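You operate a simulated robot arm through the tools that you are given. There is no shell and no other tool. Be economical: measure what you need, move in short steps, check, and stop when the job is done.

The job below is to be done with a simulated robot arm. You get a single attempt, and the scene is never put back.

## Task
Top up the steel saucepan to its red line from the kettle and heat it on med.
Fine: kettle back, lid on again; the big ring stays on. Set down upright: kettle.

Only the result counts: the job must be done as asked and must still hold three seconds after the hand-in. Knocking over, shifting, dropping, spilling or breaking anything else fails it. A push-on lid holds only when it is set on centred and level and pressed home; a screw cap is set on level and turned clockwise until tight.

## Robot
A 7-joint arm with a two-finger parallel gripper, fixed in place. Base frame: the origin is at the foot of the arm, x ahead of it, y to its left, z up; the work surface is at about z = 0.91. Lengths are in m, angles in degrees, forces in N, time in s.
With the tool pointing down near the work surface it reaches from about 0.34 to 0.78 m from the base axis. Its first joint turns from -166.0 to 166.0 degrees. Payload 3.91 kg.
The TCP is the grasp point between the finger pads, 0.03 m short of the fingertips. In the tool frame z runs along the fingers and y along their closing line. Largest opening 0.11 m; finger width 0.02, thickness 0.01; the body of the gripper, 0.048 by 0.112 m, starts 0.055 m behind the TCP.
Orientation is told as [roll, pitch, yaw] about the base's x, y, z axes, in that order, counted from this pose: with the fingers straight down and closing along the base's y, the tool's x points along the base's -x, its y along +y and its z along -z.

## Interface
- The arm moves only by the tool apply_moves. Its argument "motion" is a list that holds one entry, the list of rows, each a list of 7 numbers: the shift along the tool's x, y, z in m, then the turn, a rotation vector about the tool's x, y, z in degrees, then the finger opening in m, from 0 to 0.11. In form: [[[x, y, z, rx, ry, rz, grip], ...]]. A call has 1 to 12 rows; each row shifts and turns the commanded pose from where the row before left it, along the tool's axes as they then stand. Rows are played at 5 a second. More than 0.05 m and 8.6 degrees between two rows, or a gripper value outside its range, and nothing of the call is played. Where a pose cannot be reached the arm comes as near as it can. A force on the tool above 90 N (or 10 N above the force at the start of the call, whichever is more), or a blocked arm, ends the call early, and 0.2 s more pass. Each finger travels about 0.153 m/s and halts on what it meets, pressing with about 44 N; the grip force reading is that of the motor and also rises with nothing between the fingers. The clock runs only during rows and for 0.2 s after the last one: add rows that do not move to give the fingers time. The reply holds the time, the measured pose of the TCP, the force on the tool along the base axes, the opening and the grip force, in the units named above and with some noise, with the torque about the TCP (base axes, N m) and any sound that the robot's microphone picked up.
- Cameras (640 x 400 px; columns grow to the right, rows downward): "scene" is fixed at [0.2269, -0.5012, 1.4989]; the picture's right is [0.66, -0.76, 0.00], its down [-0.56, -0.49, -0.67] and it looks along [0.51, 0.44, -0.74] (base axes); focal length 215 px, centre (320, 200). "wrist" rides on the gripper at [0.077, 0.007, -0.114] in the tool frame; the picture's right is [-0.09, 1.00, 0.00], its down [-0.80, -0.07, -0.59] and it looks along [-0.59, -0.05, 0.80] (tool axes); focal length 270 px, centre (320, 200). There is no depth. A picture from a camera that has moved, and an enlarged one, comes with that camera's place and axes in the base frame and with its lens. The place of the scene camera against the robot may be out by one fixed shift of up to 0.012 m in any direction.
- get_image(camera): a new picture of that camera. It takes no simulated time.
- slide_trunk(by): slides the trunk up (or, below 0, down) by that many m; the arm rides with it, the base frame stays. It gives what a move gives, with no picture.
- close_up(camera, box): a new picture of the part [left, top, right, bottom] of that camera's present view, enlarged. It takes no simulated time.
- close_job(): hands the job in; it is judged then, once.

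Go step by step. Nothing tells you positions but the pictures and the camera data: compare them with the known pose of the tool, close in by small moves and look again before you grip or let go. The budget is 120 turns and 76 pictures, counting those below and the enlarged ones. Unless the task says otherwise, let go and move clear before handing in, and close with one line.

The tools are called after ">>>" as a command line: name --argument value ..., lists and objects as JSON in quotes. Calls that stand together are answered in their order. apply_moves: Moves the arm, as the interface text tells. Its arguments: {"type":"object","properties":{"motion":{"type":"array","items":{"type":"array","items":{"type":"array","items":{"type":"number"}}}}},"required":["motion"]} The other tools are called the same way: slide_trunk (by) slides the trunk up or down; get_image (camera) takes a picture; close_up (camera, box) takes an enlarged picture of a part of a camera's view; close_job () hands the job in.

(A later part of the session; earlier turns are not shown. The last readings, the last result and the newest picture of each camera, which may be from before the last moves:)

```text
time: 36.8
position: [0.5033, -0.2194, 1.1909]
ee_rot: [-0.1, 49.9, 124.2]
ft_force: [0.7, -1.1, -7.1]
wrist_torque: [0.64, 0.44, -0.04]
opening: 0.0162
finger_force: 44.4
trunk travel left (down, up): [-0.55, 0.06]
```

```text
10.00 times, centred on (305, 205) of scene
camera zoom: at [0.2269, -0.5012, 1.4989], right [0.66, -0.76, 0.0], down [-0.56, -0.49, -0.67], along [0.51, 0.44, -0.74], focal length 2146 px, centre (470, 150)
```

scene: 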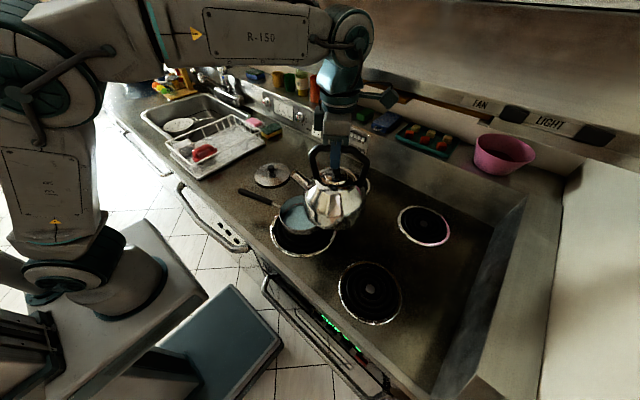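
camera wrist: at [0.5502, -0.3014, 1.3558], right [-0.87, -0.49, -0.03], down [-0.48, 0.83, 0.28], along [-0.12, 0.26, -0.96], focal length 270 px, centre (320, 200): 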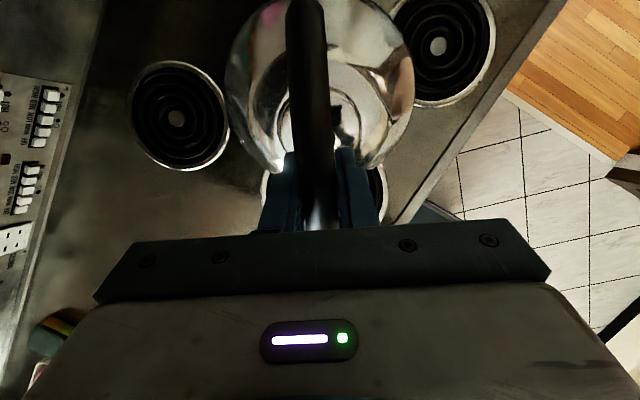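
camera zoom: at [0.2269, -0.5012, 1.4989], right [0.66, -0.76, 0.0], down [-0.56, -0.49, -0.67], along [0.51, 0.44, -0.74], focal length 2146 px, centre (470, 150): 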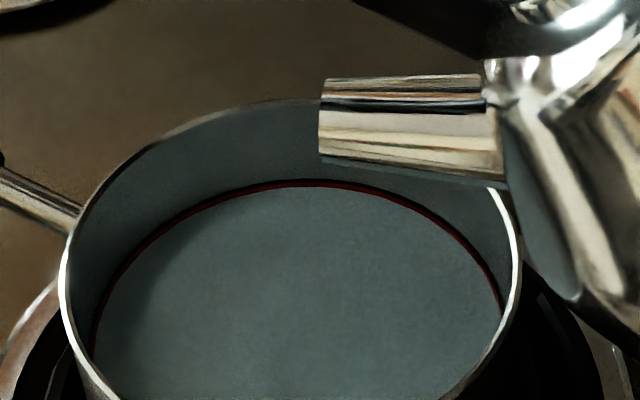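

The water now touches the line's lower edge. I'll add one more degree to bring it to the middle of the line.

>>> apply_moves --motion '[[[-0.0012, 0, -0.0017, 0, 1.0, 0, 0.0], [0, 0, 0, 0, 0, 0, 0.0], [0, 0, 0, 0, 0, 0, 0.0], [0, 0, 0, 0, 0, 0, 0.0], [0, 0, 0, 0, 0, 0, 0.0], [0, 0, 0, 0, 0, 0, 0.0]]]'

>>> close_up --camera "scene" --box '[280, 185, 330, 225]'

```text
time: 38.2
position: [0.5037, -0.2184, 1.1908]
ee_rot: [0.0, 51.0, 124.2]
ft_force: [-0.3, 0.7, -7.1]
wrist_torque: [0.63, 0.42, 0.0]
opening: 0.0161
finger_force: 43.8
trunk travel left (down, up): [-0.55, 0.06]
```

```text
10.00 times, centred on (305, 205) of scene
camera zoom: at [0.2269, -0.5012, 1.4989], right [0.66, -0.76, 0.0], down [-0.56, -0.49, -0.67], along [0.51, 0.44, -0.74], focal length 2146 px, centre (470, 150)
```

zoom: 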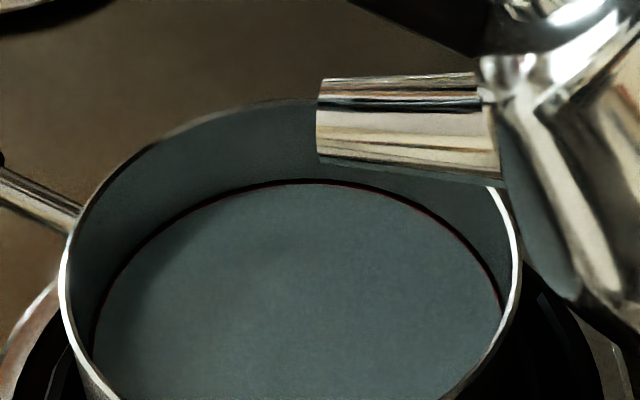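

The water is on the red line. I'll tilt the kettle back upright along the same path.

>>> apply_moves --motion '[[[0.0044, 0, 0.0063, 0, -3.67, 0, 0.0], [0.0044, 0, 0.0063, 0, -3.67, 0, 0.0], [0.0044, 0, 0.0063, 0, -3.66, 0, 0.0], [0.0096, 0, -0.0023, 0, -3.33, 0, 0.0], [0.0096, 0, -0.0023, 0, -3.33, 0, 0.0], [0.0096, 0, -0.0023, 0, -3.34, 0, 0.0], [0.011, 0, -0.002, 0, -5, 0, 0.0], [0.011, 0, -0.002, 0, -5, 0, 0.0], [0, 0, 0, 0, -5, 0, 0.0], [0, 0, 0, 0, -5, 0, 0.0], [0, 0, 0, 0, -5, 0, 0.0], [0, 0, 0, 0, -5, 0, 0.0]]]'

>>> close_up --camera "scene" --box '[240, 120, 400, 280]'

```text
time: 40.8
position: [0.5368, -0.268, 1.2237]
ee_rot: [0.0, -0.2, 124.1]
ft_force: [0.8, -0.6, -8.2]
wrist_torque: [0.02, -0.03, -0.02]
opening: 0.0163
finger_force: 44.2
trunk travel left (down, up): [-0.55, 0.06]
```

```text
2.50 times, centred on (320, 200) of scene
camera zoom: at [0.2269, -0.5012, 1.4989], right [0.66, -0.76, 0.0], down [-0.56, -0.49, -0.67], along [0.51, 0.44, -0.74], focal length 536 px, centre (320, 200)
```

zoom: 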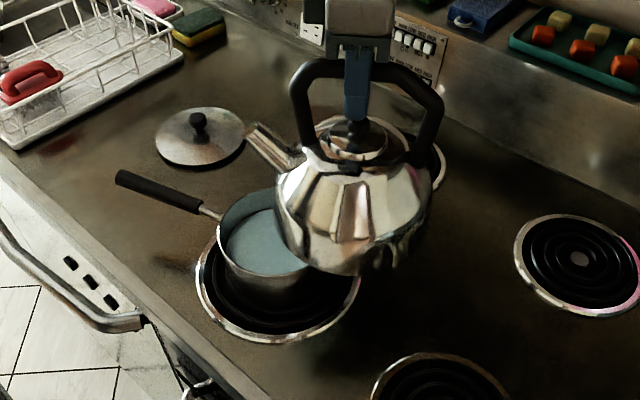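

The kettle is upright again. I'll turn it back to its original yaw and carry it above its place.

>>> apply_moves --motion '[[[0, 0, 0, 0, 0, 7.5, 0.0], [0, 0, 0, 0, 0, 7.5, 0.0], [0, 0, 0, 0, 0, 7.5, 0.0], [0, 0, 0, 0, 0, 7.5, 0.0], [0, 0, 0, 0, 0, 7.5, 0.0], [0, 0, 0, 0, 0, 7.4, 0.0], [0.0405, 0.0067, 0, 0, 0, 0, 0.0], [0.0405, 0.0067, 0, 0, 0, 0, 0.0], [0.0405, 0.0067, 0, 0, 0, 0, 0.0], [0.0405, 0.0067, 0, 0, 0, 0, 0.0], [0.0405, 0.0067, 0, 0, 0, 0, 0.0], [0, 0, 0, 0, 0, 0, 0.0]]]'

>>> close_up --camera "scene" --box '[280, 185, 330, 225]'

```text
time: 43.4
position: [0.4667, -0.4589, 1.2242]
ee_rot: [0.0, 0.0, 79.3]
ft_force: [0.1, 0.1, -7.5]
wrist_torque: [-0.01, 0.02, 0.03]
opening: 0.0164
finger_force: 44.0
trunk travel left (down, up): [-0.55, 0.06]
```

```text
10.00 times, centred on (305, 205) of scene
camera zoom: at [0.2269, -0.5012, 1.4989], right [0.66, -0.76, 0.0], down [-0.56, -0.49, -0.67], along [0.51, 0.44, -0.74], focal length 2146 px, centre (470, 150)
```

zoom: 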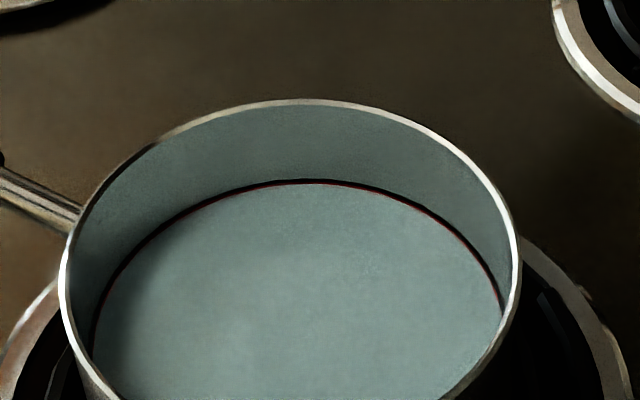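

The level sits right at the line. I'll lower the kettle to just above its home height.

>>> apply_moves --motion '[[[0.001, 0, 0.04, 0, 0, 0, 0.0], [0.001, 0.001, 0.04, 0, 0, 0, 0.0], [0, 0, 0.025, 0, 0, 0, 0.0], [0, 0, 0.01, 0, 0, 0, 0.0], [0, 0, 0, 0, 0, 0, 0.0]]]'

>>> get_image --camera "scene"

```text
time: 44.6
position: [0.4643, -0.4632, 1.1082]
ee_rot: [-0.1, 0.0, 79.3]
ft_force: [-0.3, 0.4, -7.4]
wrist_torque: [0.02, 0.04, 0.01]
opening: 0.0165
finger_force: 43.8
trunk travel left (down, up): [-0.55, 0.06]
```

```text
31 pictures are left
```

scene: 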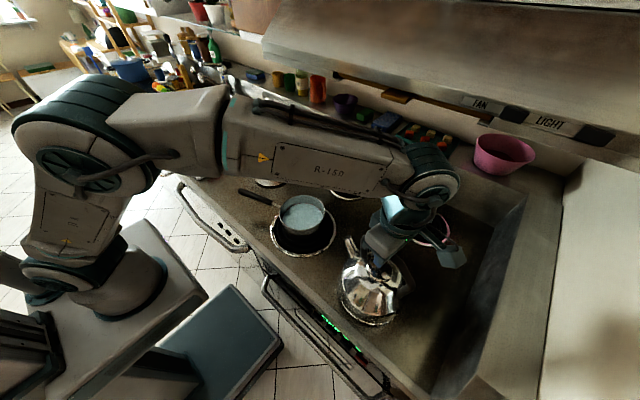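

>>> apply_moves --motion '[[[-0.001, -0.001, 0.003, 0, 0, 0, 0.0], [0, 0, 0.002, 0, 0, 0, 0.0], [0, 0, 0.002, 0, 0, 0, 0.0], [0, 0, 0.001, 0, 0, 0, 0.0], [0, 0, 0, 0, 0, 0, 0.0]]]'

```text
time: 45.8
position: [0.4652, -0.4616, 1.1029]
ee_rot: [-0.1, 0.1, 79.2]
ft_force: [0.0, 1.7, 3.6]
wrist_torque: [-0.69, 0.04, 0.0]
opening: 0.0166
finger_force: 44.3
trunk travel left (down, up): [-0.55, 0.06]
```

The kettle has touched down with its weight on the stove. I'll open slowly and rise clear.

>>> apply_moves --motion '[[[0, 0, 0, 0, 0, 0, 0.012], [0, 0, 0, 0, 0, 0, 0.016], [0, 0, 0, 0, 0, 0, 0.02], [0, 0, 0, 0, 0, 0, 0.03], [0, 0, 0, 0, 0, 0, 0.05], [0, 0, 0, 0, 0, 0, 0.07], [0, 0, 0, 0, 0, 0, 0.07], [0, 0, -0.03, 0, 0, 0, 0.07], [0, 0, -0.045, 0, 0, 0, 0.07], [0, 0, -0.045, 0, 0, 0, 0.07], [0, 0, -0.03, 0, 0, 0, 0.07]]]'

>>> close_up --camera "scene" --box '[230, 160, 430, 340]'

```text
time: 48.2
position: [0.4658, -0.4649, 1.2511]
ee_rot: [0.0, 0.1, 79.4]
ft_force: [0.4, -0.3, -0.2]
wrist_torque: [0.02, 0.01, 0.03]
opening: 0.0702
finger_force: 0.0
trunk travel left (down, up): [-0.55, 0.06]
```

```text
2.22 times, centred on (330, 250) of scene
camera zoom: at [0.2269, -0.5012, 1.4989], right [0.66, -0.76, 0.0], down [-0.56, -0.49, -0.67], along [0.51, 0.44, -0.74], focal length 477 px, centre (298, 89)
```

zoom: 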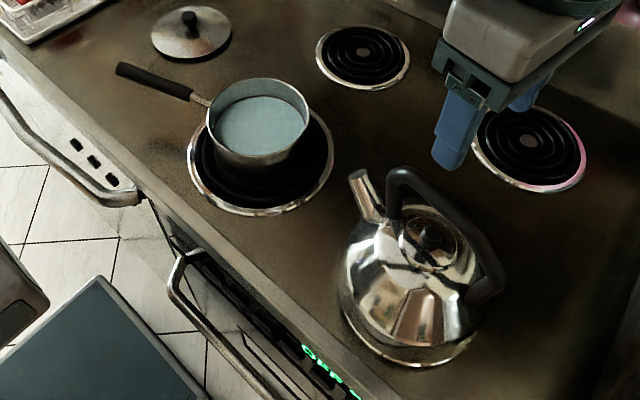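

The kettle is back exactly where it stood. I'll turn the hand back and go above the lid.

>>> apply_moves --motion '[[[0, 0, 0, 0, 0, 8, 0.07], [0, 0, 0, 0, 0, 8, 0.07], [0, 0, 0, 0, 0, 8, 0.07], [0, 0, 0, 0, 0, 8, 0.07], [0, 0, 0, 0, 0, 8, 0.07], [0, 0, 0, 0, 0, 8, 0.07], [0, 0, 0, 0, 0, 8, 0.07], [0, 0, 0, 0, 0, 8, 0.07], [0, 0, 0, 0, 0, 8, 0.07], [0, 0, 0, 0, 0, 7.3, 0.07], [0, 0, 0, 0, 0, 0, 0.07]]]'

>>> apply_moves --motion '[[[-0.01, 0.0485, 0, 0, 0, 0, 0.07], [-0.01, 0.0485, 0, 0, 0, 0, 0.07], [-0.01, 0.0485, 0, 0, 0, 0, 0.07], [-0.01, 0.0485, 0, 0, 0, 0, 0.07], [-0.01, 0.0485, 0, 0, 0, 0, 0.07], [-0.01, 0.0485, 0, 0, 0, 0, 0.07], [-0.01, 0.0485, 0, 0, 0, 0, 0.07], [-0.012, 0.0485, 0, 0, 0, 0, 0.07], [-0.012, 0.0485, 0, 0, 0, 0, 0.07], [-0.012, 0.0485, 0, 0, 0, 0, 0.07], [-0.012, 0.0485, 0, 0, 0, 0, 0.07], [-0.012, 0.008, 0.03, 0, 0, 0, 0.07]]]'

>>> apply_moves --motion '[[[0, 0, 0.048, 0, 0, 0, 0.07], [0, 0, 0.045, 0, 0, 0, 0.07], [0, 0, 0.04, 0, 0, 0, 0.07], [0, 0, 0.035, 0, 0, 0, 0.07], [0, 0, 0.025, 0, 0, 0, 0.07], [0, 0, 0, 0, 0, 0, 0.07]]]'

>>> get_image --camera "wrist"

```text
time: 50.6
position: [0.4648, -0.4631, 1.2514]
ee_rot: [0.0, 0.0, -0.1]
ft_force: [0.2, -0.3, -1.2]
wrist_torque: [-0.02, 0.0, 0.01]
opening: 0.0701
finger_force: 0.0
trunk travel left (down, up): [-0.55, 0.06]
```

```text
time: 53.2
position: [0.5965, 0.084, 1.2226]
ee_rot: [0.2, 0.0, 0.1]
ft_force: [-0.9, -1.1, -0.5]
wrist_torque: [-0.01, -0.06, 0.01]
opening: 0.0704
finger_force: 0.1
trunk travel left (down, up): [-0.55, 0.06]
```

```text
time: 54.6
position: [0.5961, 0.0804, 1.0278]
ee_rot: [-0.1, 0.0, 0.0]
ft_force: [-0.2, 0.5, -0.1]
wrist_torque: [-0.02, 0.03, 0.02]
opening: 0.0701
finger_force: 0.1
trunk travel left (down, up): [-0.55, 0.06]
```

```text
29 pictures are left
camera wrist: at [0.5182, 0.0872, 1.1437], right [0.09, 1.0, 0.0], down [0.8, -0.07, 0.59], along [0.59, -0.05, -0.8], focal length 270 px, centre (320, 200)
```

wrist: 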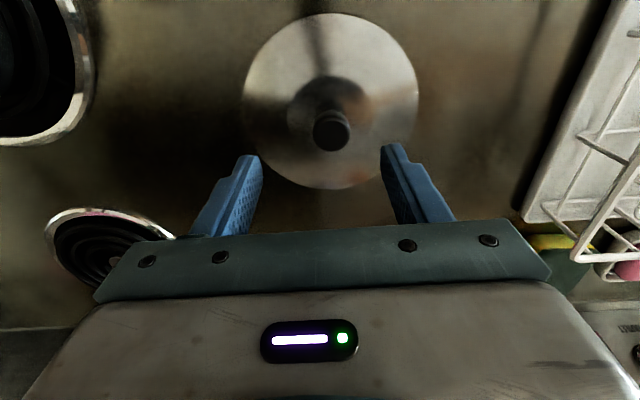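

The lid has slid about 8 mm left since release. I'll recentre over the knob and go down.

>>> apply_moves --motion '[[[-0.004, 0.0085, 0.02, 0, 0, 0, 0.07], [0, 0, 0.015, 0, 0, 0, 0.07], [0, 0, 0, 0, 0, 0, 0.07]]]'

>>> get_image --camera "wrist"

```text
time: 55.4
position: [0.5999, 0.0885, 0.9941]
ee_rot: [0.0, 0.0, 0.0]
ft_force: [-0.4, 0.1, -0.3]
wrist_torque: [-0.01, 0.03, -0.01]
opening: 0.0698
finger_force: 0.0
trunk travel left (down, up): [-0.55, 0.06]
```

```text
28 pictures are left
camera wrist: at [0.5215, 0.0958, 1.1096], right [0.09, 1.0, 0.0], down [0.8, -0.07, 0.59], along [0.59, -0.05, -0.8], focal length 270 px, centre (320, 200)
```

wrist: 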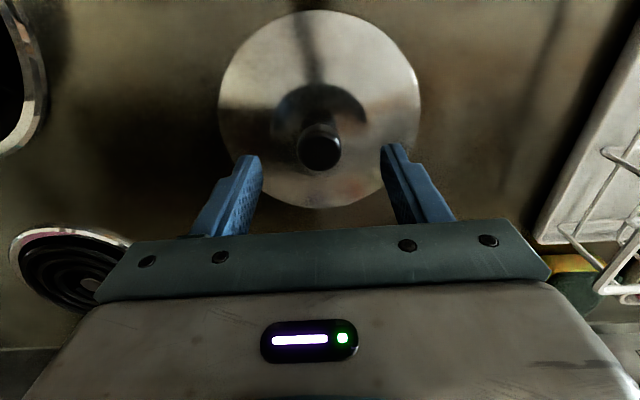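

The knob is centred sideways. I'll shift 3.5 mm back in x to repeat the first grip, go down and close.

>>> apply_moves --motion '[[[0.0035, 0, 0.02, 0, 0, 0, 0.07], [0, 0, 0.013, 0, 0, 0, 0.07], [0, 0, 0.003, 0, 0, 0, 0.07], [0, 0, 0, 0, 0, 0, 0.05], [0, 0, 0, 0, 0, 0, 0.03], [0, 0, 0, 0, 0, 0, 0.015], [0, 0, 0, 0, 0, 0, 0.0], [0, 0, 0, 0, 0, 0, 0.0]]]'

>>> get_image --camera "wrist"

```text
time: 57.2
position: [0.5969, 0.0894, 0.9571]
ee_rot: [0.0, 0.1, 0.0]
ft_force: [0.2, -0.3, 0.3]
wrist_torque: [-0.02, -0.05, 0.03]
opening: 0.0274
finger_force: 44.0
trunk travel left (down, up): [-0.55, 0.06]
```

```text
27 pictures are left
camera wrist: at [0.5186, 0.0956, 1.0728], right [0.09, 1.0, 0.0], down [0.8, -0.07, 0.59], along [0.59, -0.05, -0.8], focal length 270 px, centre (320, 200)
```

wrist: 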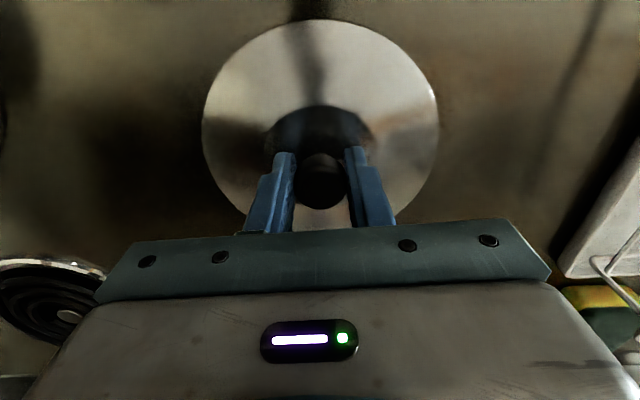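

The grip matches the first one. I'll lift and carry the lid back over the pan.

>>> apply_moves --motion '[[[0, 0, -0.01, 0, 0, 0, 0.0], [0, 0, -0.035, 0, 0, 0, 0.0], [0, 0, -0.045, 0, 0, 0, 0.0], [0, 0, -0.045, 0, 0, 0, 0.0], [0, 0, -0.038, 0, 0, 0, 0.0], [0.0151, -0.0398, 0, 0, 0, 0, 0.0], [0.0151, -0.0398, 0, 0, 0, 0, 0.0], [0.0151, -0.0398, 0, 0, 0, 0, 0.0], [0.0151, -0.0398, 0, 0, 0, 0, 0.0], [0.0151, -0.0398, 0, 0, 0, 0, 0.0], [0.0151, -0.0398, 0, 0, 0, 0, 0.0], [0.0149, -0.0397, 0, 0, 0, 0, 0.0]]]'

>>> apply_moves --motion '[[[0, 0, 0.02, 0, 0, 0, 0.0], [0, 0, 0.02, 0, 0, 0, 0.0], [0, 0, 0.02, 0, 0, 0, 0.0], [0, 0, 0, 0, 0, 0, 0.0], [0, 0, 0, 0, 0, 0, 0.0]]]'

>>> close_up --camera "scene" --box '[260, 150, 350, 260]'

>>> get_image --camera "wrist"

```text
time: 59.8
position: [0.49, -0.191, 1.1321]
ee_rot: [0.0, 0.0, 0.0]
ft_force: [0.0, -0.7, -1.2]
wrist_torque: [0.0, 0.03, 0.01]
opening: 0.0275
finger_force: 44.3
trunk travel left (down, up): [-0.55, 0.06]
```

```text
time: 61.0
position: [0.4897, -0.1913, 1.0704]
ee_rot: [0.0, 0.0, 0.0]
ft_force: [0.2, 0.5, -1.6]
wrist_torque: [0.0, 0.01, 0.0]
opening: 0.0277
finger_force: 43.9
trunk travel left (down, up): [-0.55, 0.06]
```

```text
3.64 times, centred on (305, 205) of scene
camera zoom: at [0.2269, -0.5012, 1.4989], right [0.66, -0.76, 0.0], down [-0.56, -0.49, -0.67], along [0.51, 0.44, -0.74], focal length 780 px, centre (374, 182)
```

zoom: 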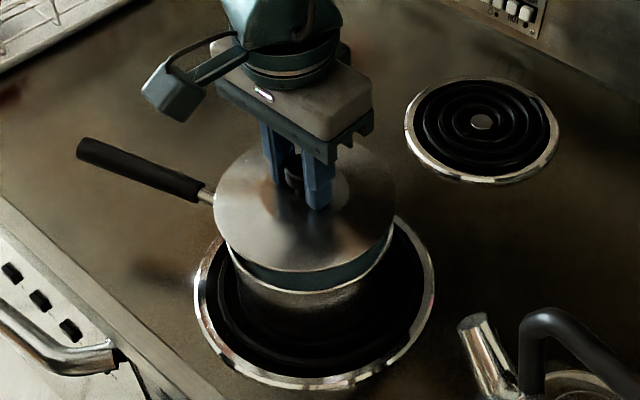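

```text
25 pictures are left
camera wrist: at [0.4119, -0.1841, 1.1855], right [0.09, 1.0, 0.0], down [0.8, -0.07, 0.59], along [0.59, -0.05, -0.8], focal length 270 px, centre (320, 200)
```

wrist: 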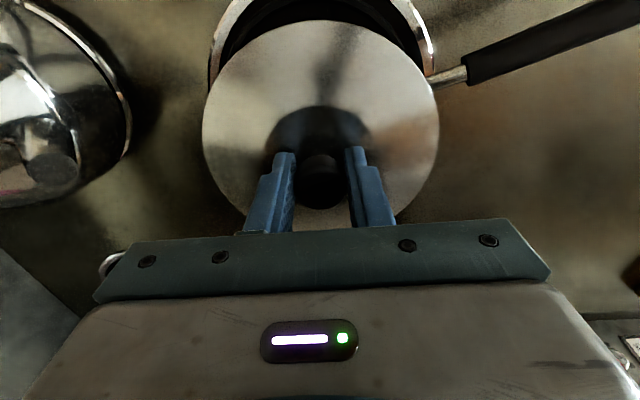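

The lid is level over the pan. I'll fine-tune by 1.5 mm and lower onto the rim.

>>> apply_moves --motion '[[[-0.0015, 0.0015, 0.015, 0, 0, 0, 0.0], [0, 0, 0.01, 0, 0, 0, 0.0], [0, 0, 0.004, 0, 0, 0, 0.0], [0, 0, 0.003, 0, 0, 0, 0.0], [0, 0, 0, 0, 0, 0, 0.0]]]'

>>> close_up --camera "scene" --box '[260, 160, 350, 260]'

```text
time: 62.2
position: [0.4919, -0.1893, 1.0383]
ee_rot: [0.0, 0.0, -0.1]
ft_force: [-0.1, -0.2, -1.0]
wrist_torque: [0.05, 0.02, 0.02]
opening: 0.0278
finger_force: 44.3
trunk travel left (down, up): [-0.55, 0.06]
```

```text
4.00 times, centred on (305, 210) of scene
camera zoom: at [0.2269, -0.5012, 1.4989], right [0.66, -0.76, 0.0], down [-0.56, -0.49, -0.67], along [0.51, 0.44, -0.74], focal length 858 px, centre (380, 160)
```

zoom: 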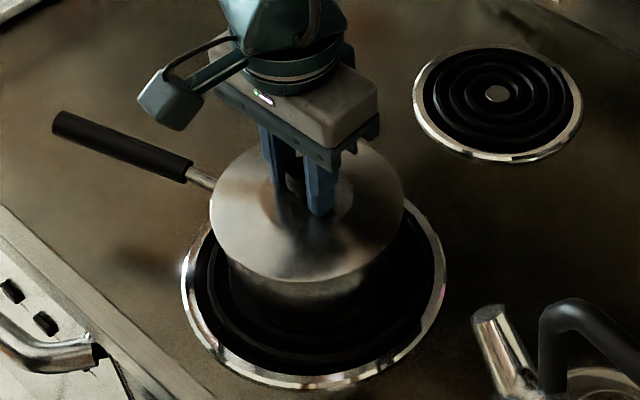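

The lid outline matches the original view. I'll lower the last couple of millimetres and press lightly.

>>> apply_moves --motion '[[[0, 0, 0.002, 0, 0, 0, 0.0], [0, 0, 0.002, 0, 0, 0, 0.0], [0, 0, 0.0015, 0, 0, 0, 0.0], [0, 0, 0, 0, 0, 0, 0.0]]]'

```text
time: 63.2
position: [0.4916, -0.1888, 1.035]
ee_rot: [-0.2, -0.3, -0.1]
ft_force: [3.1, -2.4, 36.5]
wrist_torque: [-0.03, 0.24, -0.01]
opening: 0.0275
finger_force: 43.9
trunk travel left (down, up): [-0.55, 0.06]
```

The lid is seated with 36 N on it. I'll relieve the push, open slowly and rise a little.

>>> apply_moves --motion '[[[0, 0, -0.0025, 0, 0, 0, 0.0], [0, 0, 0, 0, 0, 0, 0.022], [0, 0, 0, 0, 0, 0, 0.028], [0, 0, 0, 0, 0, 0, 0.034], [0, 0, 0, 0, 0, 0, 0.045], [0, 0, 0, 0, 0, 0, 0.06], [0, 0, 0, 0, 0, 0, 0.06], [0, 0, -0.03, 0, 0, 0, 0.06], [0, 0, -0.03, 0, 0, 0, 0.06]]]'

>>> get_image --camera "wrist"

>>> close_up --camera "scene" --box '[260, 160, 350, 260]'

```text
time: 65.2
position: [0.4926, -0.1893, 1.0971]
ee_rot: [0.0, 0.1, 0.0]
ft_force: [0.0, -0.5, -0.1]
wrist_torque: [-0.03, 0.03, -0.03]
opening: 0.0599
finger_force: 0.1
trunk travel left (down, up): [-0.55, 0.06]
```

```text
23 pictures are left
camera wrist: at [0.4145, -0.1827, 1.2124], right [0.09, 1.0, 0.0], down [0.8, -0.07, 0.59], along [0.59, -0.05, -0.8], focal length 270 px, centre (320, 200)
```

wrist: 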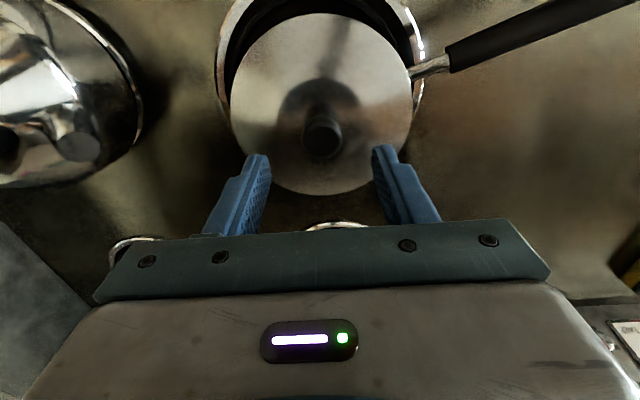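

```text
4.00 times, centred on (305, 210) of scene
camera zoom: at [0.2269, -0.5012, 1.4989], right [0.66, -0.76, 0.0], down [-0.56, -0.49, -0.67], along [0.51, 0.44, -0.74], focal length 858 px, centre (380, 160)
```

zoom: 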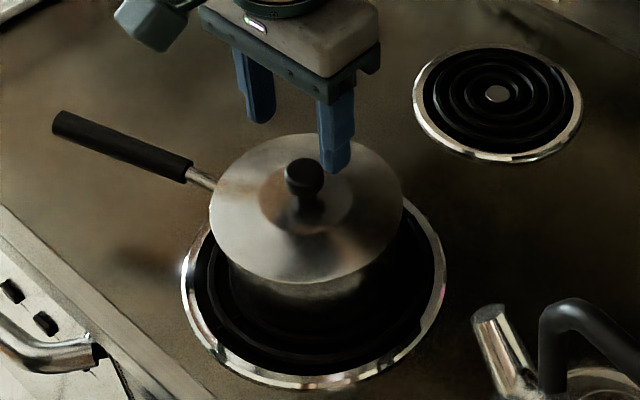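

The lid sits just where it was originally. Next is the MED button: I'll move forward of the panel, tilting the fingers about 50° forward so the wrist camera faces it.

>>> apply_moves --motion '[[[0, 0, -0.03, 0, 0, 0, 0.06], [0, 0, -0.03, 0, 0, 0, 0.06], [-0.0312, 0.0317, -0.01, 0, 0, 0, 0.06], [-0.0312, 0.0317, -0.01, 0, 0, 0, 0.06], [-0.0312, 0.0317, 0, 0, 0, 0, 0.06], [-0.0312, 0.0317, 0, 0, 0, 0, 0.06], [-0.0312, 0.0317, 0, 0, 0, 0, 0.06], [-0.0312, 0.0317, 0, 0, 0, 0, 0.06]]]'

>>> apply_moves --motion '[[[0, 0, 0, 0, -7.2, 0, 0.06], [0, 0, 0, 0, -7.2, 0, 0.06], [0, 0, 0, 0, -7.2, 0, 0.06], [0, 0, 0, 0, -7.2, 0, 0.06], [0, 0, 0, 0, -7.2, 0, 0.06], [0, 0, 0, 0, -7.0, 0, 0.06], [0, 0, 0, 0, -7.0, 0, 0.06], [0, 0, 0, 0, 0, 0, 0.06]]]'

>>> get_image --camera "wrist"

>>> get_image --camera "scene"

```text
time: 67.0
position: [0.5577, 0.031, 1.1873]
ee_rot: [-0.9, 7.5, 1.8]
ft_force: [0.3, 0.7, 0.2]
wrist_torque: [0.01, 0.04, 0.0]
opening: 0.0601
finger_force: 0.0
trunk travel left (down, up): [-0.55, 0.06]
stopped in row 8: the arm was blocked; the commanded pose is now the measured one
```

```text
time: 67.3
position: [0.5414, 0.0238, 1.1612]
ee_rot: [0.0, 11.3, 2.4]
ft_force: [-1.7, 0.8, 1.3]
wrist_torque: [-0.03, -0.08, -0.02]
opening: 0.0599
finger_force: 0.0
trunk travel left (down, up): [-0.55, 0.06]
stopped in row 1: the arm was blocked; the commanded pose is now the measured one
```

```text
21 pictures are left
camera wrist: at [0.4871, 0.0283, 1.2898], right [0.05, 1.0, -0.02], down [0.9, -0.03, 0.43], along [0.42, -0.03, -0.91], focal length 270 px, centre (320, 200)
```

wrist: 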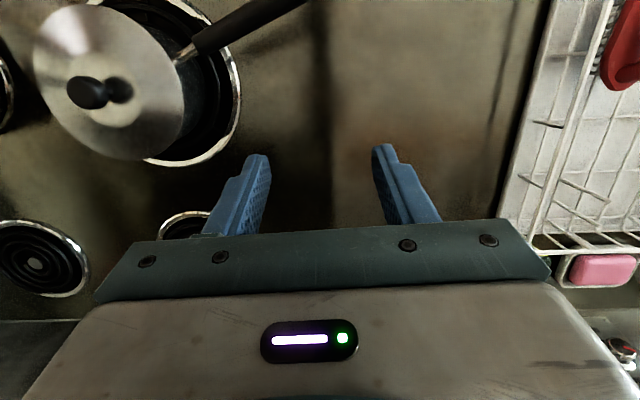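

```text
20 pictures are left
```

scene: 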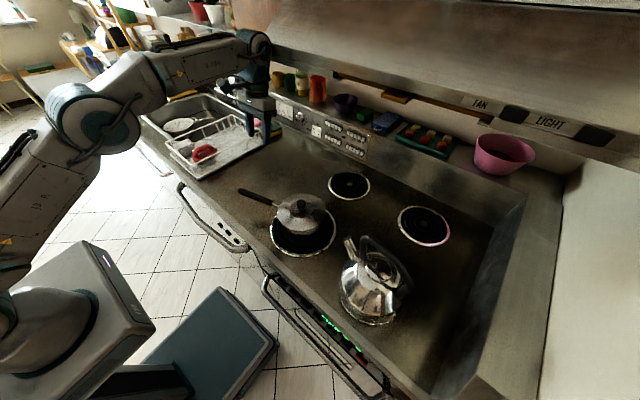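

The arm was blocked, likely by the hood at upper right. I'll back off toward the base, then tilt there where there is room.

>>> apply_moves --motion '[[[0.045, 0, 0, 0, 0, 0, 0.06], [0.045, 0, 0, 0, 0, 0, 0.06], [0, 0, 0, 0, -8, 0, 0.06], [0, 0, 0, 0, -8, 0, 0.06], [0, 0, 0, 0, -8, 0, 0.06], [0, 0, 0, 0, -8, 0, 0.06], [0, 0, 0, 0, -8, 0, 0.06], [0, 0, 0, 0, -8, 0, 0.06], [0, 0, 0, 0, -8, 0, 0.06], [0, 0, 0, 0, -5, 0, 0.06], [0, 0, 0, 0, 0, 0, 0.06]]]'

>>> get_image --camera "scene"

```text
time: 67.6
position: [0.5429, 0.0186, 1.0878]
ee_rot: [-2.6, 14.4, 0.8]
ft_force: [8.7, -14.5, -14.7]
wrist_torque: [0.75, 0.87, -0.59]
opening: 0.0598
finger_force: 0.0
trunk travel left (down, up): [-0.55, 0.06]
stopped in row 1: the arm was blocked; the commanded pose is now the measured one
```

```text
19 pictures are left
```

scene: 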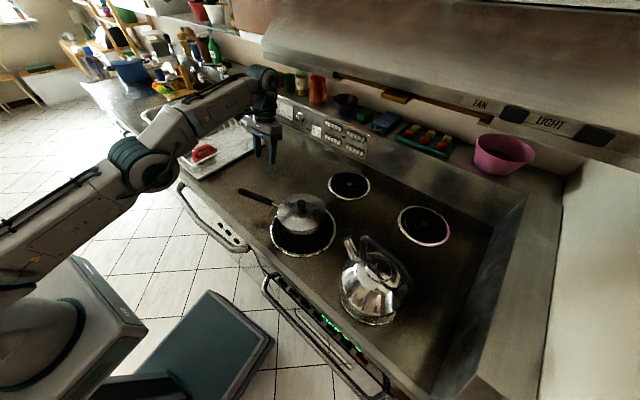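

The elbow is swinging into another posture. I'll hold still and see where it settles before going on.

>>> apply_moves --motion '[[[0, 0, 0, 0, 0, 0, 0.06]]]'

>>> close_up --camera "scene" --box '[0, 50, 320, 250]'

```text
time: 68.0
position: [0.6259, 0.0096, 0.9439]
ee_rot: [-4.3, 29.6, 11.5]
ft_force: [33.9, 14.3, 9.0]
wrist_torque: [-1.43, 1.5, 0.24]
opening: 0.059
finger_force: 1.2
trunk travel left (down, up): [-0.55, 0.06]
stopped in row 1: the arm was blocked; the commanded pose is now the measured one
```

```text
2.00 times, centred on (160, 150) of scene
camera zoom: at [0.2269, -0.5012, 1.4989], right [0.66, -0.76, 0.0], down [-0.56, -0.49, -0.67], along [0.51, 0.44, -0.74], focal length 429 px, centre (640, 300)
```

zoom: 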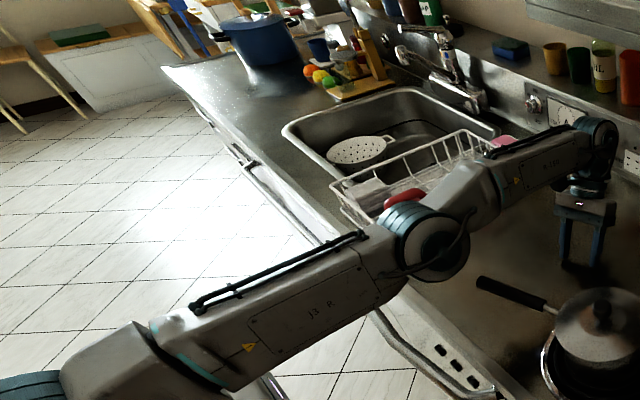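

The arm sank and the fingertips are near the counter, with the elbow close to the dish rack. I'll command a small straight-up move to bring it out.

>>> apply_moves --motion '[[[0.01, 0, -0.0173, 0, 0, 0, 0.06], [0.01, 0, -0.0173, 0, 0, 0, 0.06], [0, 0, 0, 0, 0, 0, 0.06]]]'

>>> close_up --camera "scene" --box '[0, 50, 320, 250]'

```text
time: 68.4
position: [0.685, -0.2979, 0.9749]
ee_rot: [-15.8, 22.8, -29.7]
ft_force: [9.6, 21.1, 2.1]
wrist_torque: [-1.13, 0.47, 0.6]
opening: 0.0596
finger_force: 0.0
out of reach, approached as far as the arm can: row 1
trunk travel left (down, up): [-0.55, 0.06]
stopped in row 1: the arm was blocked; the commanded pose is now the measured one
```

```text
2.00 times, centred on (160, 150) of scene
camera zoom: at [0.2269, -0.5012, 1.4989], right [0.66, -0.76, 0.0], down [-0.56, -0.49, -0.67], along [0.51, 0.44, -0.74], focal length 429 px, centre (640, 300)
```

zoom: 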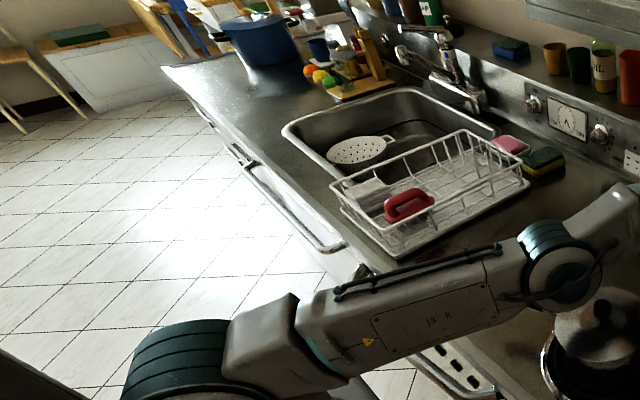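

The arm swung toward the pan. I need to see the whole scene right away.

>>> get_image --camera "scene"

```text
16 pictures are left
```

scene: 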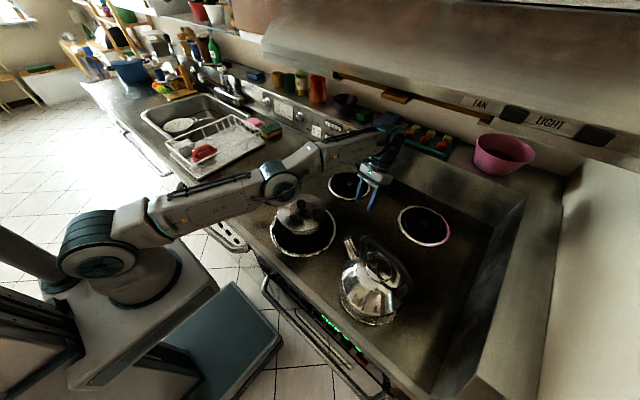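

The objects look untouched so far and the forearm lies just above the pan. I'll lift everything straight up with the trunk, which needs no change of posture.

>>> slide_trunk --by 0.06

>>> get_image --camera "scene"

```text
time: 68.7
position: [0.6167, -0.2596, 1.0085]
ee_rot: [-14.9, 24.9, -31.3]
ft_force: [-33.5, 32.0, -30.0]
wrist_torque: [-1.78, -1.04, 0.98]
opening: 0.0598
finger_force: 0.1
trunk travel left (down, up): [-0.553, 0.057]
stopped: the arm was blocked; the commanded pose is now the measured one
```

```text
15 pictures are left
```

scene: 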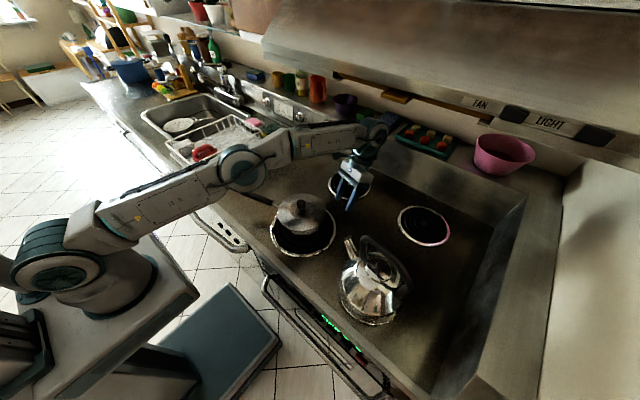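

The arm pulled back and up, and everything still stands. I'll hold still to let it settle.

>>> apply_moves --motion '[[[0, 0, 0, 0, 0, 0, 0.06], [0, 0, 0, 0, 0, 0, 0.06]]]'

```text
time: 69.3
position: [0.6461, -0.2907, 1.0254]
ee_rot: [-21.9, 16.2, -33.5]
ft_force: [0.7, 0.8, 0.4]
wrist_torque: [-0.23, 0.07, 0.0]
opening: 0.0597
finger_force: 0.0
trunk travel left (down, up): [-0.553, 0.057]
```

>>> apply_moves --motion '[[[0, 0, 0, 0, 0, 0, 0.06], [0, 0, 0, 0, 0, 0, 0.06]]]'

>>> get_image --camera "scene"

```text
time: 69.9
position: [0.6433, -0.2969, 1.0185]
ee_rot: [-19.7, 17.3, -31.2]
ft_force: [4.7, 10.1, -4.8]
wrist_torque: [-0.68, 0.42, 0.15]
opening: 0.06
finger_force: 0.2
trunk travel left (down, up): [-0.553, 0.057]
```

```text
14 pictures are left
```

scene: 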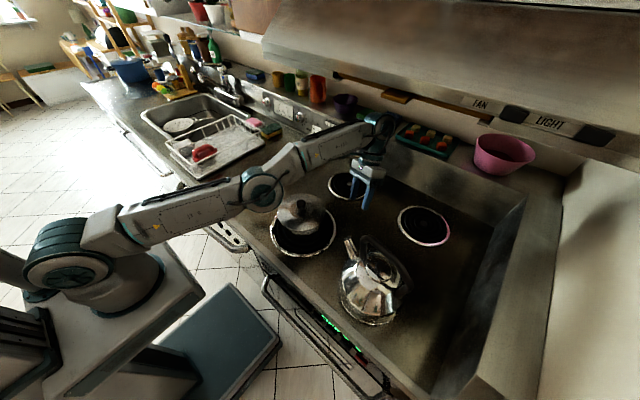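

The arm is nearly at rest with a low elbow. I'll check the elbow-to-pan clearance closely.

>>> close_up --camera "scene" --box '[230, 150, 370, 270]'

```text
3.33 times, centred on (300, 210) of scene
camera zoom: at [0.2269, -0.5012, 1.4989], right [0.66, -0.76, 0.0], down [-0.56, -0.49, -0.67], along [0.51, 0.44, -0.74], focal length 715 px, centre (387, 167)
```

zoom: 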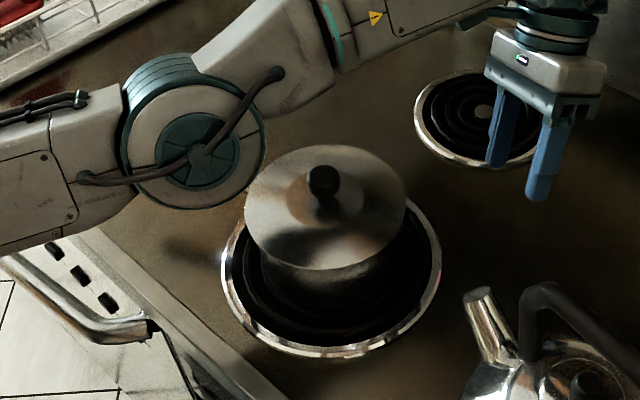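

The lid and pan haven't moved. The arm is almost straight with a low elbow, so I'll level the hand while rising in small rows, to get back to a safe posture.

>>> apply_moves --motion '[[[0.007, -0.005, -0.0115, -2.5, -2.3, 0, 0.06], [0.006, -0.005, -0.0125, -2.5, -2.3, 0, 0.06], [0.006, -0.005, -0.013, -2.5, -2.3, 0, 0.06], [0, 0, 0, 0, 0, 0, 0.06]]]'

>>> get_image --camera "scene"

```text
time: 70.5
position: [0.6382, -0.3171, 1.0333]
ee_rot: [-16.9, 15.6, -31.8]
ft_force: [4.1, 5.3, -6.5]
wrist_torque: [-0.55, 0.53, 0.1]
opening: 0.0597
finger_force: 0.0
out of reach, approached as far as the arm can: row 1, 2
trunk travel left (down, up): [-0.553, 0.057]
stopped in row 2: the arm was blocked; the commanded pose is now the measured one
```

```text
12 pictures are left
```

scene: 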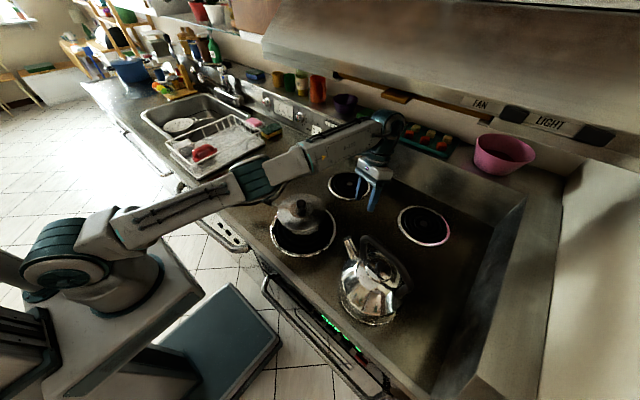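

The elbow is swivelling and the arm is at full stretch, so it needs to come toward the base. I'll retract gently.

>>> apply_moves --motion '[[[0.012, -0.007, 0.001, 0, 0, 0, 0.06], [0.015, -0.008, 0.001, 0, 0, 0, 0.06], [0.015, -0.008, 0.001, 0, 0, 0, 0.06], [0, 0, 0, 0, 0, 0, 0.06]]]'

```text
time: 70.8
position: [0.6299, -0.3303, 1.0326]
ee_rot: [-17.3, 16.4, -32.0]
ft_force: [-0.3, -0.7, 0.4]
wrist_torque: [0.07, -0.06, -0.04]
opening: 0.0602
finger_force: 0.1
out of reach, approached as far as the arm can: row 1
trunk travel left (down, up): [-0.553, 0.057]
stopped in row 1: the arm was blocked; the commanded pose is now the measured one
```

>>> apply_moves --motion '[[[0, 0, 0, 0, 0, 0, 0.06], [0, 0, 0, 0, 0, 0, 0.06], [0, 0, 0, 0, 0, 0, 0.06], [0, 0, 0, 0, 0, 0, 0.06]]]'

>>> get_image --camera "wrist"

```text
time: 71.8
position: [0.6326, -0.326, 1.0322]
ee_rot: [-17.4, 16.4, -31.7]
ft_force: [0.2, -0.4, -0.3]
wrist_torque: [-0.01, 0.01, 0.01]
opening: 0.06
finger_force: 0.1
trunk travel left (down, up): [-0.553, 0.057]
```

```text
11 pictures are left
camera wrist: at [0.6163, -0.269, 1.1575], right [0.5, 0.81, -0.31], down [0.85, -0.4, 0.34], along [0.15, -0.43, -0.89], focal length 270 px, centre (320, 200)
```

wrist: 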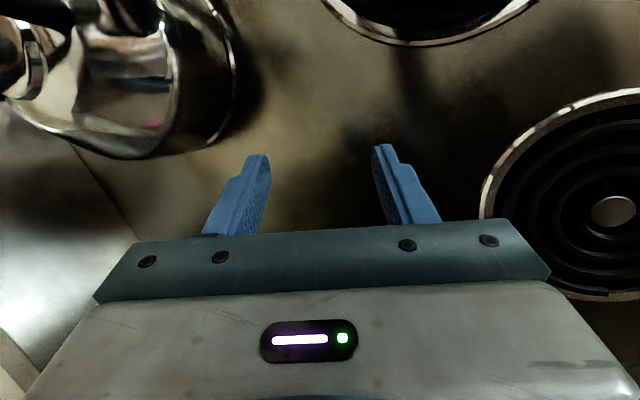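

At rest now with nothing touched. I'll try a very small lift to learn how the arm responds.

>>> apply_moves --motion '[[[0.0028, -0.0029, -0.0092, 0, 0, 0, 0.06], [0.0028, -0.0029, -0.0092, 0, 0, 0, 0.06], [0, 0, 0, 0, 0, 0, 0.06]]]'

```text
time: 72.3
position: [0.6339, -0.3261, 1.0375]
ee_rot: [-15.5, 16.6, -29.5]
ft_force: [0.3, 0.3, -0.9]
wrist_torque: [0.03, 0.05, -0.01]
opening: 0.0599
finger_force: 0.2
out of reach, approached as far as the arm can: row 2
trunk travel left (down, up): [-0.553, 0.057]
stopped in row 2: the arm was blocked; the commanded pose is now the measured one
```

Upward is at the limit of stretch. I'll try a small retract toward the shoulder.

>>> apply_moves --motion '[[[0.0087, 0, 0.0048, 0, 0, 0, 0.06], [0.0087, 0, 0.0048, 0, 0, 0, 0.06], [0, 0, 0, 0, 0, 0, 0.06]]]'

```text
time: 72.6
position: [0.6332, -0.3267, 1.0358]
ee_rot: [-12.7, 16.4, -27.6]
ft_force: [1.1, 0.2, -1.5]
wrist_torque: [0.0, 0.05, 0.0]
opening: 0.06
finger_force: 0.0
trunk travel left (down, up): [-0.553, 0.057]
stopped in row 1: the arm was blocked; the commanded pose is now the measured one
```

The posture is shifting toward level. I'll go on in tiny steps.

>>> apply_moves --motion '[[[0, 0, 0, 0, 0, 0, 0.06], [0, 0, 0, 0, 0, 0, 0.06], [0.003, 0, 0.0015, 0, 0, 0, 0.06], [0.003, 0, 0.0015, 0, 0, 0, 0.06], [0.003, 0, 0.0015, 0, 0, 0, 0.06], [0.003, 0, 0.0015, 0, 0, 0, 0.06], [0, 0, 0, 0, 0, 0, 0.06]]]'

```text
time: 72.9
position: [0.628, -0.3419, 1.0389]
ee_rot: [-12.8, 16.2, -27.8]
ft_force: [-1.0, -1.9, -0.2]
wrist_torque: [0.18, -0.12, -0.07]
opening: 0.0601
finger_force: 0.0
trunk travel left (down, up): [-0.553, 0.057]
stopped in row 1: the arm was blocked; the commanded pose is now the measured one
```

>>> apply_moves --motion '[[[0, 0, 0, 0, 0, 0, 0.06], [0, 0, 0, 0, 0, 0, 0.06], [0, 0, 0, 0, 0, 0, 0.06]]]'

>>> get_image --camera "scene"

```text
time: 73.2
position: [0.6297, -0.3365, 1.0386]
ee_rot: [-13.2, 15.9, -26.8]
ft_force: [0.7, 0.0, -0.8]
wrist_torque: [-0.06, -0.01, 0.04]
opening: 0.0601
finger_force: 0.1
trunk travel left (down, up): [-0.553, 0.057]
stopped in row 1: the arm was blocked; the commanded pose is now the measured one
```

```text
10 pictures are left
```

scene: 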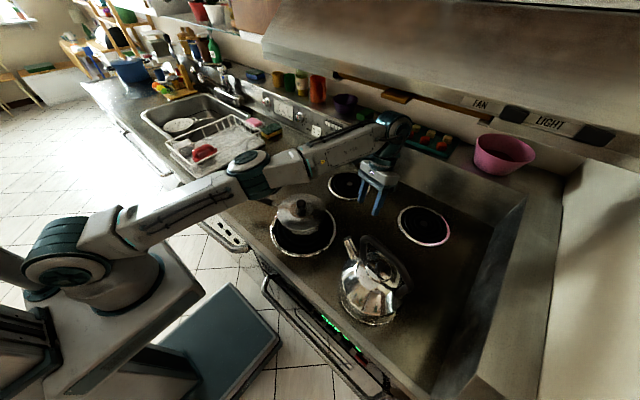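

The elbow is swinging left and upward, which is the right way. I'll keep making small moves.

>>> apply_moves --motion '[[[0.005, 0, 0.002, 0, 0, 0, 0.06], [0.005, 0, 0.002, 0, 0, 0, 0.06], [0, 0, 0, 0, 0, 0, 0.06]]]'

>>> apply_moves --motion '[[[0.005, 0, 0.0, -1, -1, 0, 0.06], [0.005, 0, 0.0, -1, -1, 0, 0.06], [0, 0, 0, 0, 0, 0, 0.06]]]'

```text
time: 73.6
position: [0.6205, -0.3601, 1.0431]
ee_rot: [-12.9, 15.1, -27.4]
ft_force: [-1.1, -1.4, -0.3]
wrist_torque: [0.12, -0.12, -0.02]
opening: 0.0599
finger_force: 0.0
trunk travel left (down, up): [-0.553, 0.057]
stopped in row 1: the arm was blocked; the commanded pose is now the measured one
```

```text
time: 73.9
position: [0.6221, -0.3578, 1.0441]
ee_rot: [-13.1, 15.0, -26.4]
ft_force: [1.1, 0.2, -0.6]
wrist_torque: [-0.05, 0.03, 0.01]
opening: 0.06
finger_force: 0.0
out of reach, approached as far as the arm can: row 1
trunk travel left (down, up): [-0.553, 0.057]
stopped in row 1: the arm was blocked; the commanded pose is now the measured one
```

The hand drifts toward −y, so I'll add +y while retracting.

>>> apply_moves --motion '[[[0.0137, 0.006, 0, 0, 0, 0, 0.06], [0.0137, 0.006, 0, 0, 0, 0, 0.06], [0, 0, 0, 0, 0, 0, 0.06]]]'

>>> apply_moves --motion '[[[0.0137, 0.006, 0, 0, 0, 0, 0.06], [0.0137, 0.006, 0, 0, 0, 0, 0.06], [0, 0, 0, 0, 0, 0, 0.06]]]'

```text
time: 74.2
position: [0.6183, -0.3684, 1.0491]
ee_rot: [-13.2, 13.7, -26.3]
ft_force: [0.6, 0.7, -0.2]
wrist_torque: [0.01, 0.04, 0.0]
opening: 0.0599
finger_force: 0.1
trunk travel left (down, up): [-0.553, 0.057]
stopped in row 1: the arm was blocked; the commanded pose is now the measured one
```

```text
time: 75.0
position: [0.6238, -0.3566, 1.0586]
ee_rot: [-13.1, 13.7, -26.3]
ft_force: [0.0, -1.0, 0.2]
wrist_torque: [0.01, -0.01, -0.02]
opening: 0.0601
finger_force: 0.2
out of reach, approached as far as the arm can: row 1, 2
trunk travel left (down, up): [-0.553, 0.057]
```

It is responding without blocking. I'll try lifting.

>>> apply_moves --motion '[[[0.002, 0, -0.008, 0, 0, 0, 0.06], [0.002, 0, -0.008, 0, 0, 0, 0.06], [0, 0, 0, 0, 0, 0, 0.06]]]'

>>> get_image --camera "scene"

```text
time: 75.7
position: [0.613, -0.3714, 1.0751]
ee_rot: [-14.0, 13.8, -27.0]
ft_force: [-1.4, -1.4, -0.9]
wrist_torque: [0.09, -0.06, -0.02]
opening: 0.0596
finger_force: 0.2
trunk travel left (down, up): [-0.553, 0.057]
stopped in row 3: the arm was blocked; the commanded pose is now the measured one
```

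```text
9 pictures are left
```

scene: 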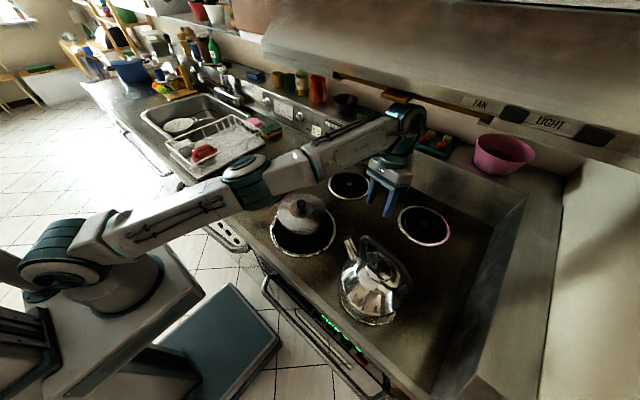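

The hand is rising steadily. I'll keep lifting.

>>> apply_moves --motion '[[[0.004, -0.001, -0.009, 0, 0, 0, 0.06], [0.004, -0.001, -0.009, 0, 0, 0, 0.06], [0.004, -0.001, -0.009, 0, 0, 0, 0.06], [0, 0, 0, 0, 0, 0, 0.06]]]'

>>> apply_moves --motion '[[[0.004, -0.001, -0.009, 0, 0, 0, 0.06], [0.004, -0.001, -0.009, 0, 0, 0, 0.06], [0.004, -0.001, -0.009, 0, 0, 0, 0.06], [0, 0, 0, 0, 0, 0, 0.06]]]'

```text
time: 76.1
position: [0.6124, -0.3647, 1.0767]
ee_rot: [-14.8, 14.5, -26.2]
ft_force: [-0.3, 0.5, 1.0]
wrist_torque: [-0.03, 0.02, 0.01]
opening: 0.0602
finger_force: 0.0
trunk travel left (down, up): [-0.553, 0.057]
stopped in row 1: the arm was blocked; the commanded pose is now the measured one
```

```text
time: 76.4
position: [0.6022, -0.385, 1.0834]
ee_rot: [-14.1, 14.0, -26.9]
ft_force: [-1.6, -1.3, 0.0]
wrist_torque: [0.11, -0.03, -0.05]
opening: 0.0602
finger_force: 0.1
trunk travel left (down, up): [-0.553, 0.057]
stopped in row 1: the arm was blocked; the commanded pose is now the measured one
```

>>> apply_moves --motion '[[[0.008, 0.0055, -0.015, 0, 0, 0, 0.06], [0, 0, 0, 0, 0, 0, 0.06], [0, 0, 0, 0, 0, 0, 0.06], [0, 0, 0, 0, 0, 0, 0.06]]]'

>>> apply_moves --motion '[[[0.008, 0.0055, -0.015, 0, 0, 0, 0.06], [0, 0, 0, 0, 0, 0, 0.06], [0, 0, 0, 0, 0, 0, 0.06], [0, 0, 0, 0, 0, 0, 0.06]]]'

>>> apply_moves --motion '[[[0.008, 0.0055, -0.015, 0, 0, 0, 0.06], [0, 0, 0, 0, 0, 0, 0.06], [0, 0, 0, 0, 0, 0, 0.06], [0, 0, 0, 0, 0, 0, 0.06]]]'

```text
time: 76.7
position: [0.6025, -0.3803, 1.0768]
ee_rot: [-14.9, 15.0, -26.1]
ft_force: [0.9, 1.5, 0.0]
wrist_torque: [-0.07, 0.08, 0.03]
opening: 0.0599
finger_force: 0.0
trunk travel left (down, up): [-0.553, 0.057]
stopped in row 1: the arm was blocked; the commanded pose is now the measured one
```

```text
time: 77.0
position: [0.591, -0.3953, 1.0876]
ee_rot: [-14.4, 14.5, -26.7]
ft_force: [-1.8, -2.2, -0.9]
wrist_torque: [0.09, -0.07, 0.0]
opening: 0.0598
finger_force: 0.2
trunk travel left (down, up): [-0.553, 0.057]
stopped in row 1: the arm was blocked; the commanded pose is now the measured one
```

```text
time: 77.4
position: [0.5963, -0.3883, 1.0859]
ee_rot: [-14.5, 14.5, -25.3]
ft_force: [0.4, 0.4, 0.9]
wrist_torque: [-0.08, 0.01, 0.0]
opening: 0.0599
finger_force: 0.0
out of reach, approached as far as the arm can: row 1
trunk travel left (down, up): [-0.553, 0.057]
stopped in row 1: the arm was blocked; the commanded pose is now the measured one
```

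Each call nets a few millimetres up but drifts toward the kettle. I'll use the trunk for a clean lift.

>>> slide_trunk --by 0.055

```text
time: 77.7
position: [0.5832, -0.4122, 1.0931]
ee_rot: [-14.3, 14.3, -26.4]
ft_force: [-0.6, -1.9, -0.1]
wrist_torque: [0.13, -0.08, -0.06]
opening: 0.0598
finger_force: 0.1
trunk travel left (down, up): [-0.556, 0.054]
stopped: the arm was blocked; the commanded pose is now the measured one
```

The pattern suggests the wrist is touching the hood from below. I'll drop slightly with the trunk to free it, then hold.

>>> slide_trunk --by -0.03

>>> apply_moves --motion '[[[0, 0, 0, 0, 0, 0, 0.06], [0, 0, 0, 0, 0, 0, 0.06], [0, 0, 0, 0, 0, 0, 0.06]]]'

```text
time: 78.0
position: [0.5798, -0.4145, 1.0903]
ee_rot: [-14.7, 14.2, -25.7]
ft_force: [0.2, -1.3, 0.4]
wrist_torque: [0.1, -0.1, 0.03]
opening: 0.0597
finger_force: 0.0
trunk travel left (down, up): [-0.553, 0.057]
stopped: the arm was blocked; the commanded pose is now the measured one
```

```text
time: 78.8
position: [0.5836, -0.4106, 1.0911]
ee_rot: [-14.8, 14.2, -25.7]
ft_force: [0.0, 0.5, 0.4]
wrist_torque: [0.0, 0.01, 0.03]
opening: 0.0599
finger_force: 0.1
trunk travel left (down, up): [-0.553, 0.057]
```

Stable. One look to see the clearances.

>>> get_image --camera "scene"

```text
8 pictures are left
```

scene: 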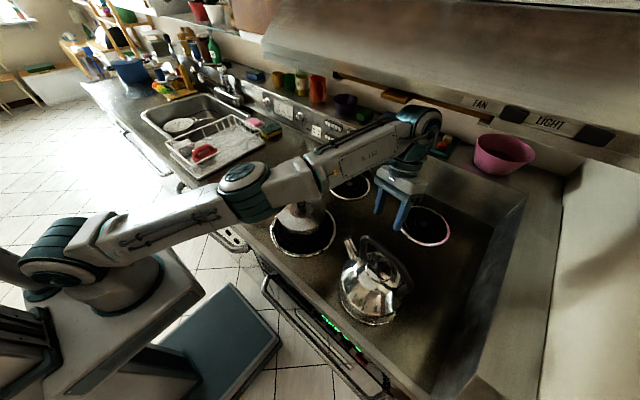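

The wrist leans forward under the hood. I'll rotate the hand about its tip to bring the wrist back, dipping a few millimetres.

>>> apply_moves --motion '[[[0.003, 0.001, 0.005, -1.4, -1.4, 0, 0.06], [0.003, 0.001, 0.005, -1.4, -1.4, 0, 0.06], [0.003, 0.001, 0.005, -1.4, -1.4, 0, 0.06], [0, 0, 0, 0, 0, 0, 0.06]]]'

```text
time: 79.3
position: [0.5854, -0.4214, 1.0814]
ee_rot: [-12.9, 12.5, -25.0]
ft_force: [-0.4, 0.3, -0.6]
wrist_torque: [0.02, -0.01, -0.01]
opening: 0.0599
finger_force: 0.1
trunk travel left (down, up): [-0.553, 0.057]
stopped in row 2: the arm was blocked; the commanded pose is now the measured one
```

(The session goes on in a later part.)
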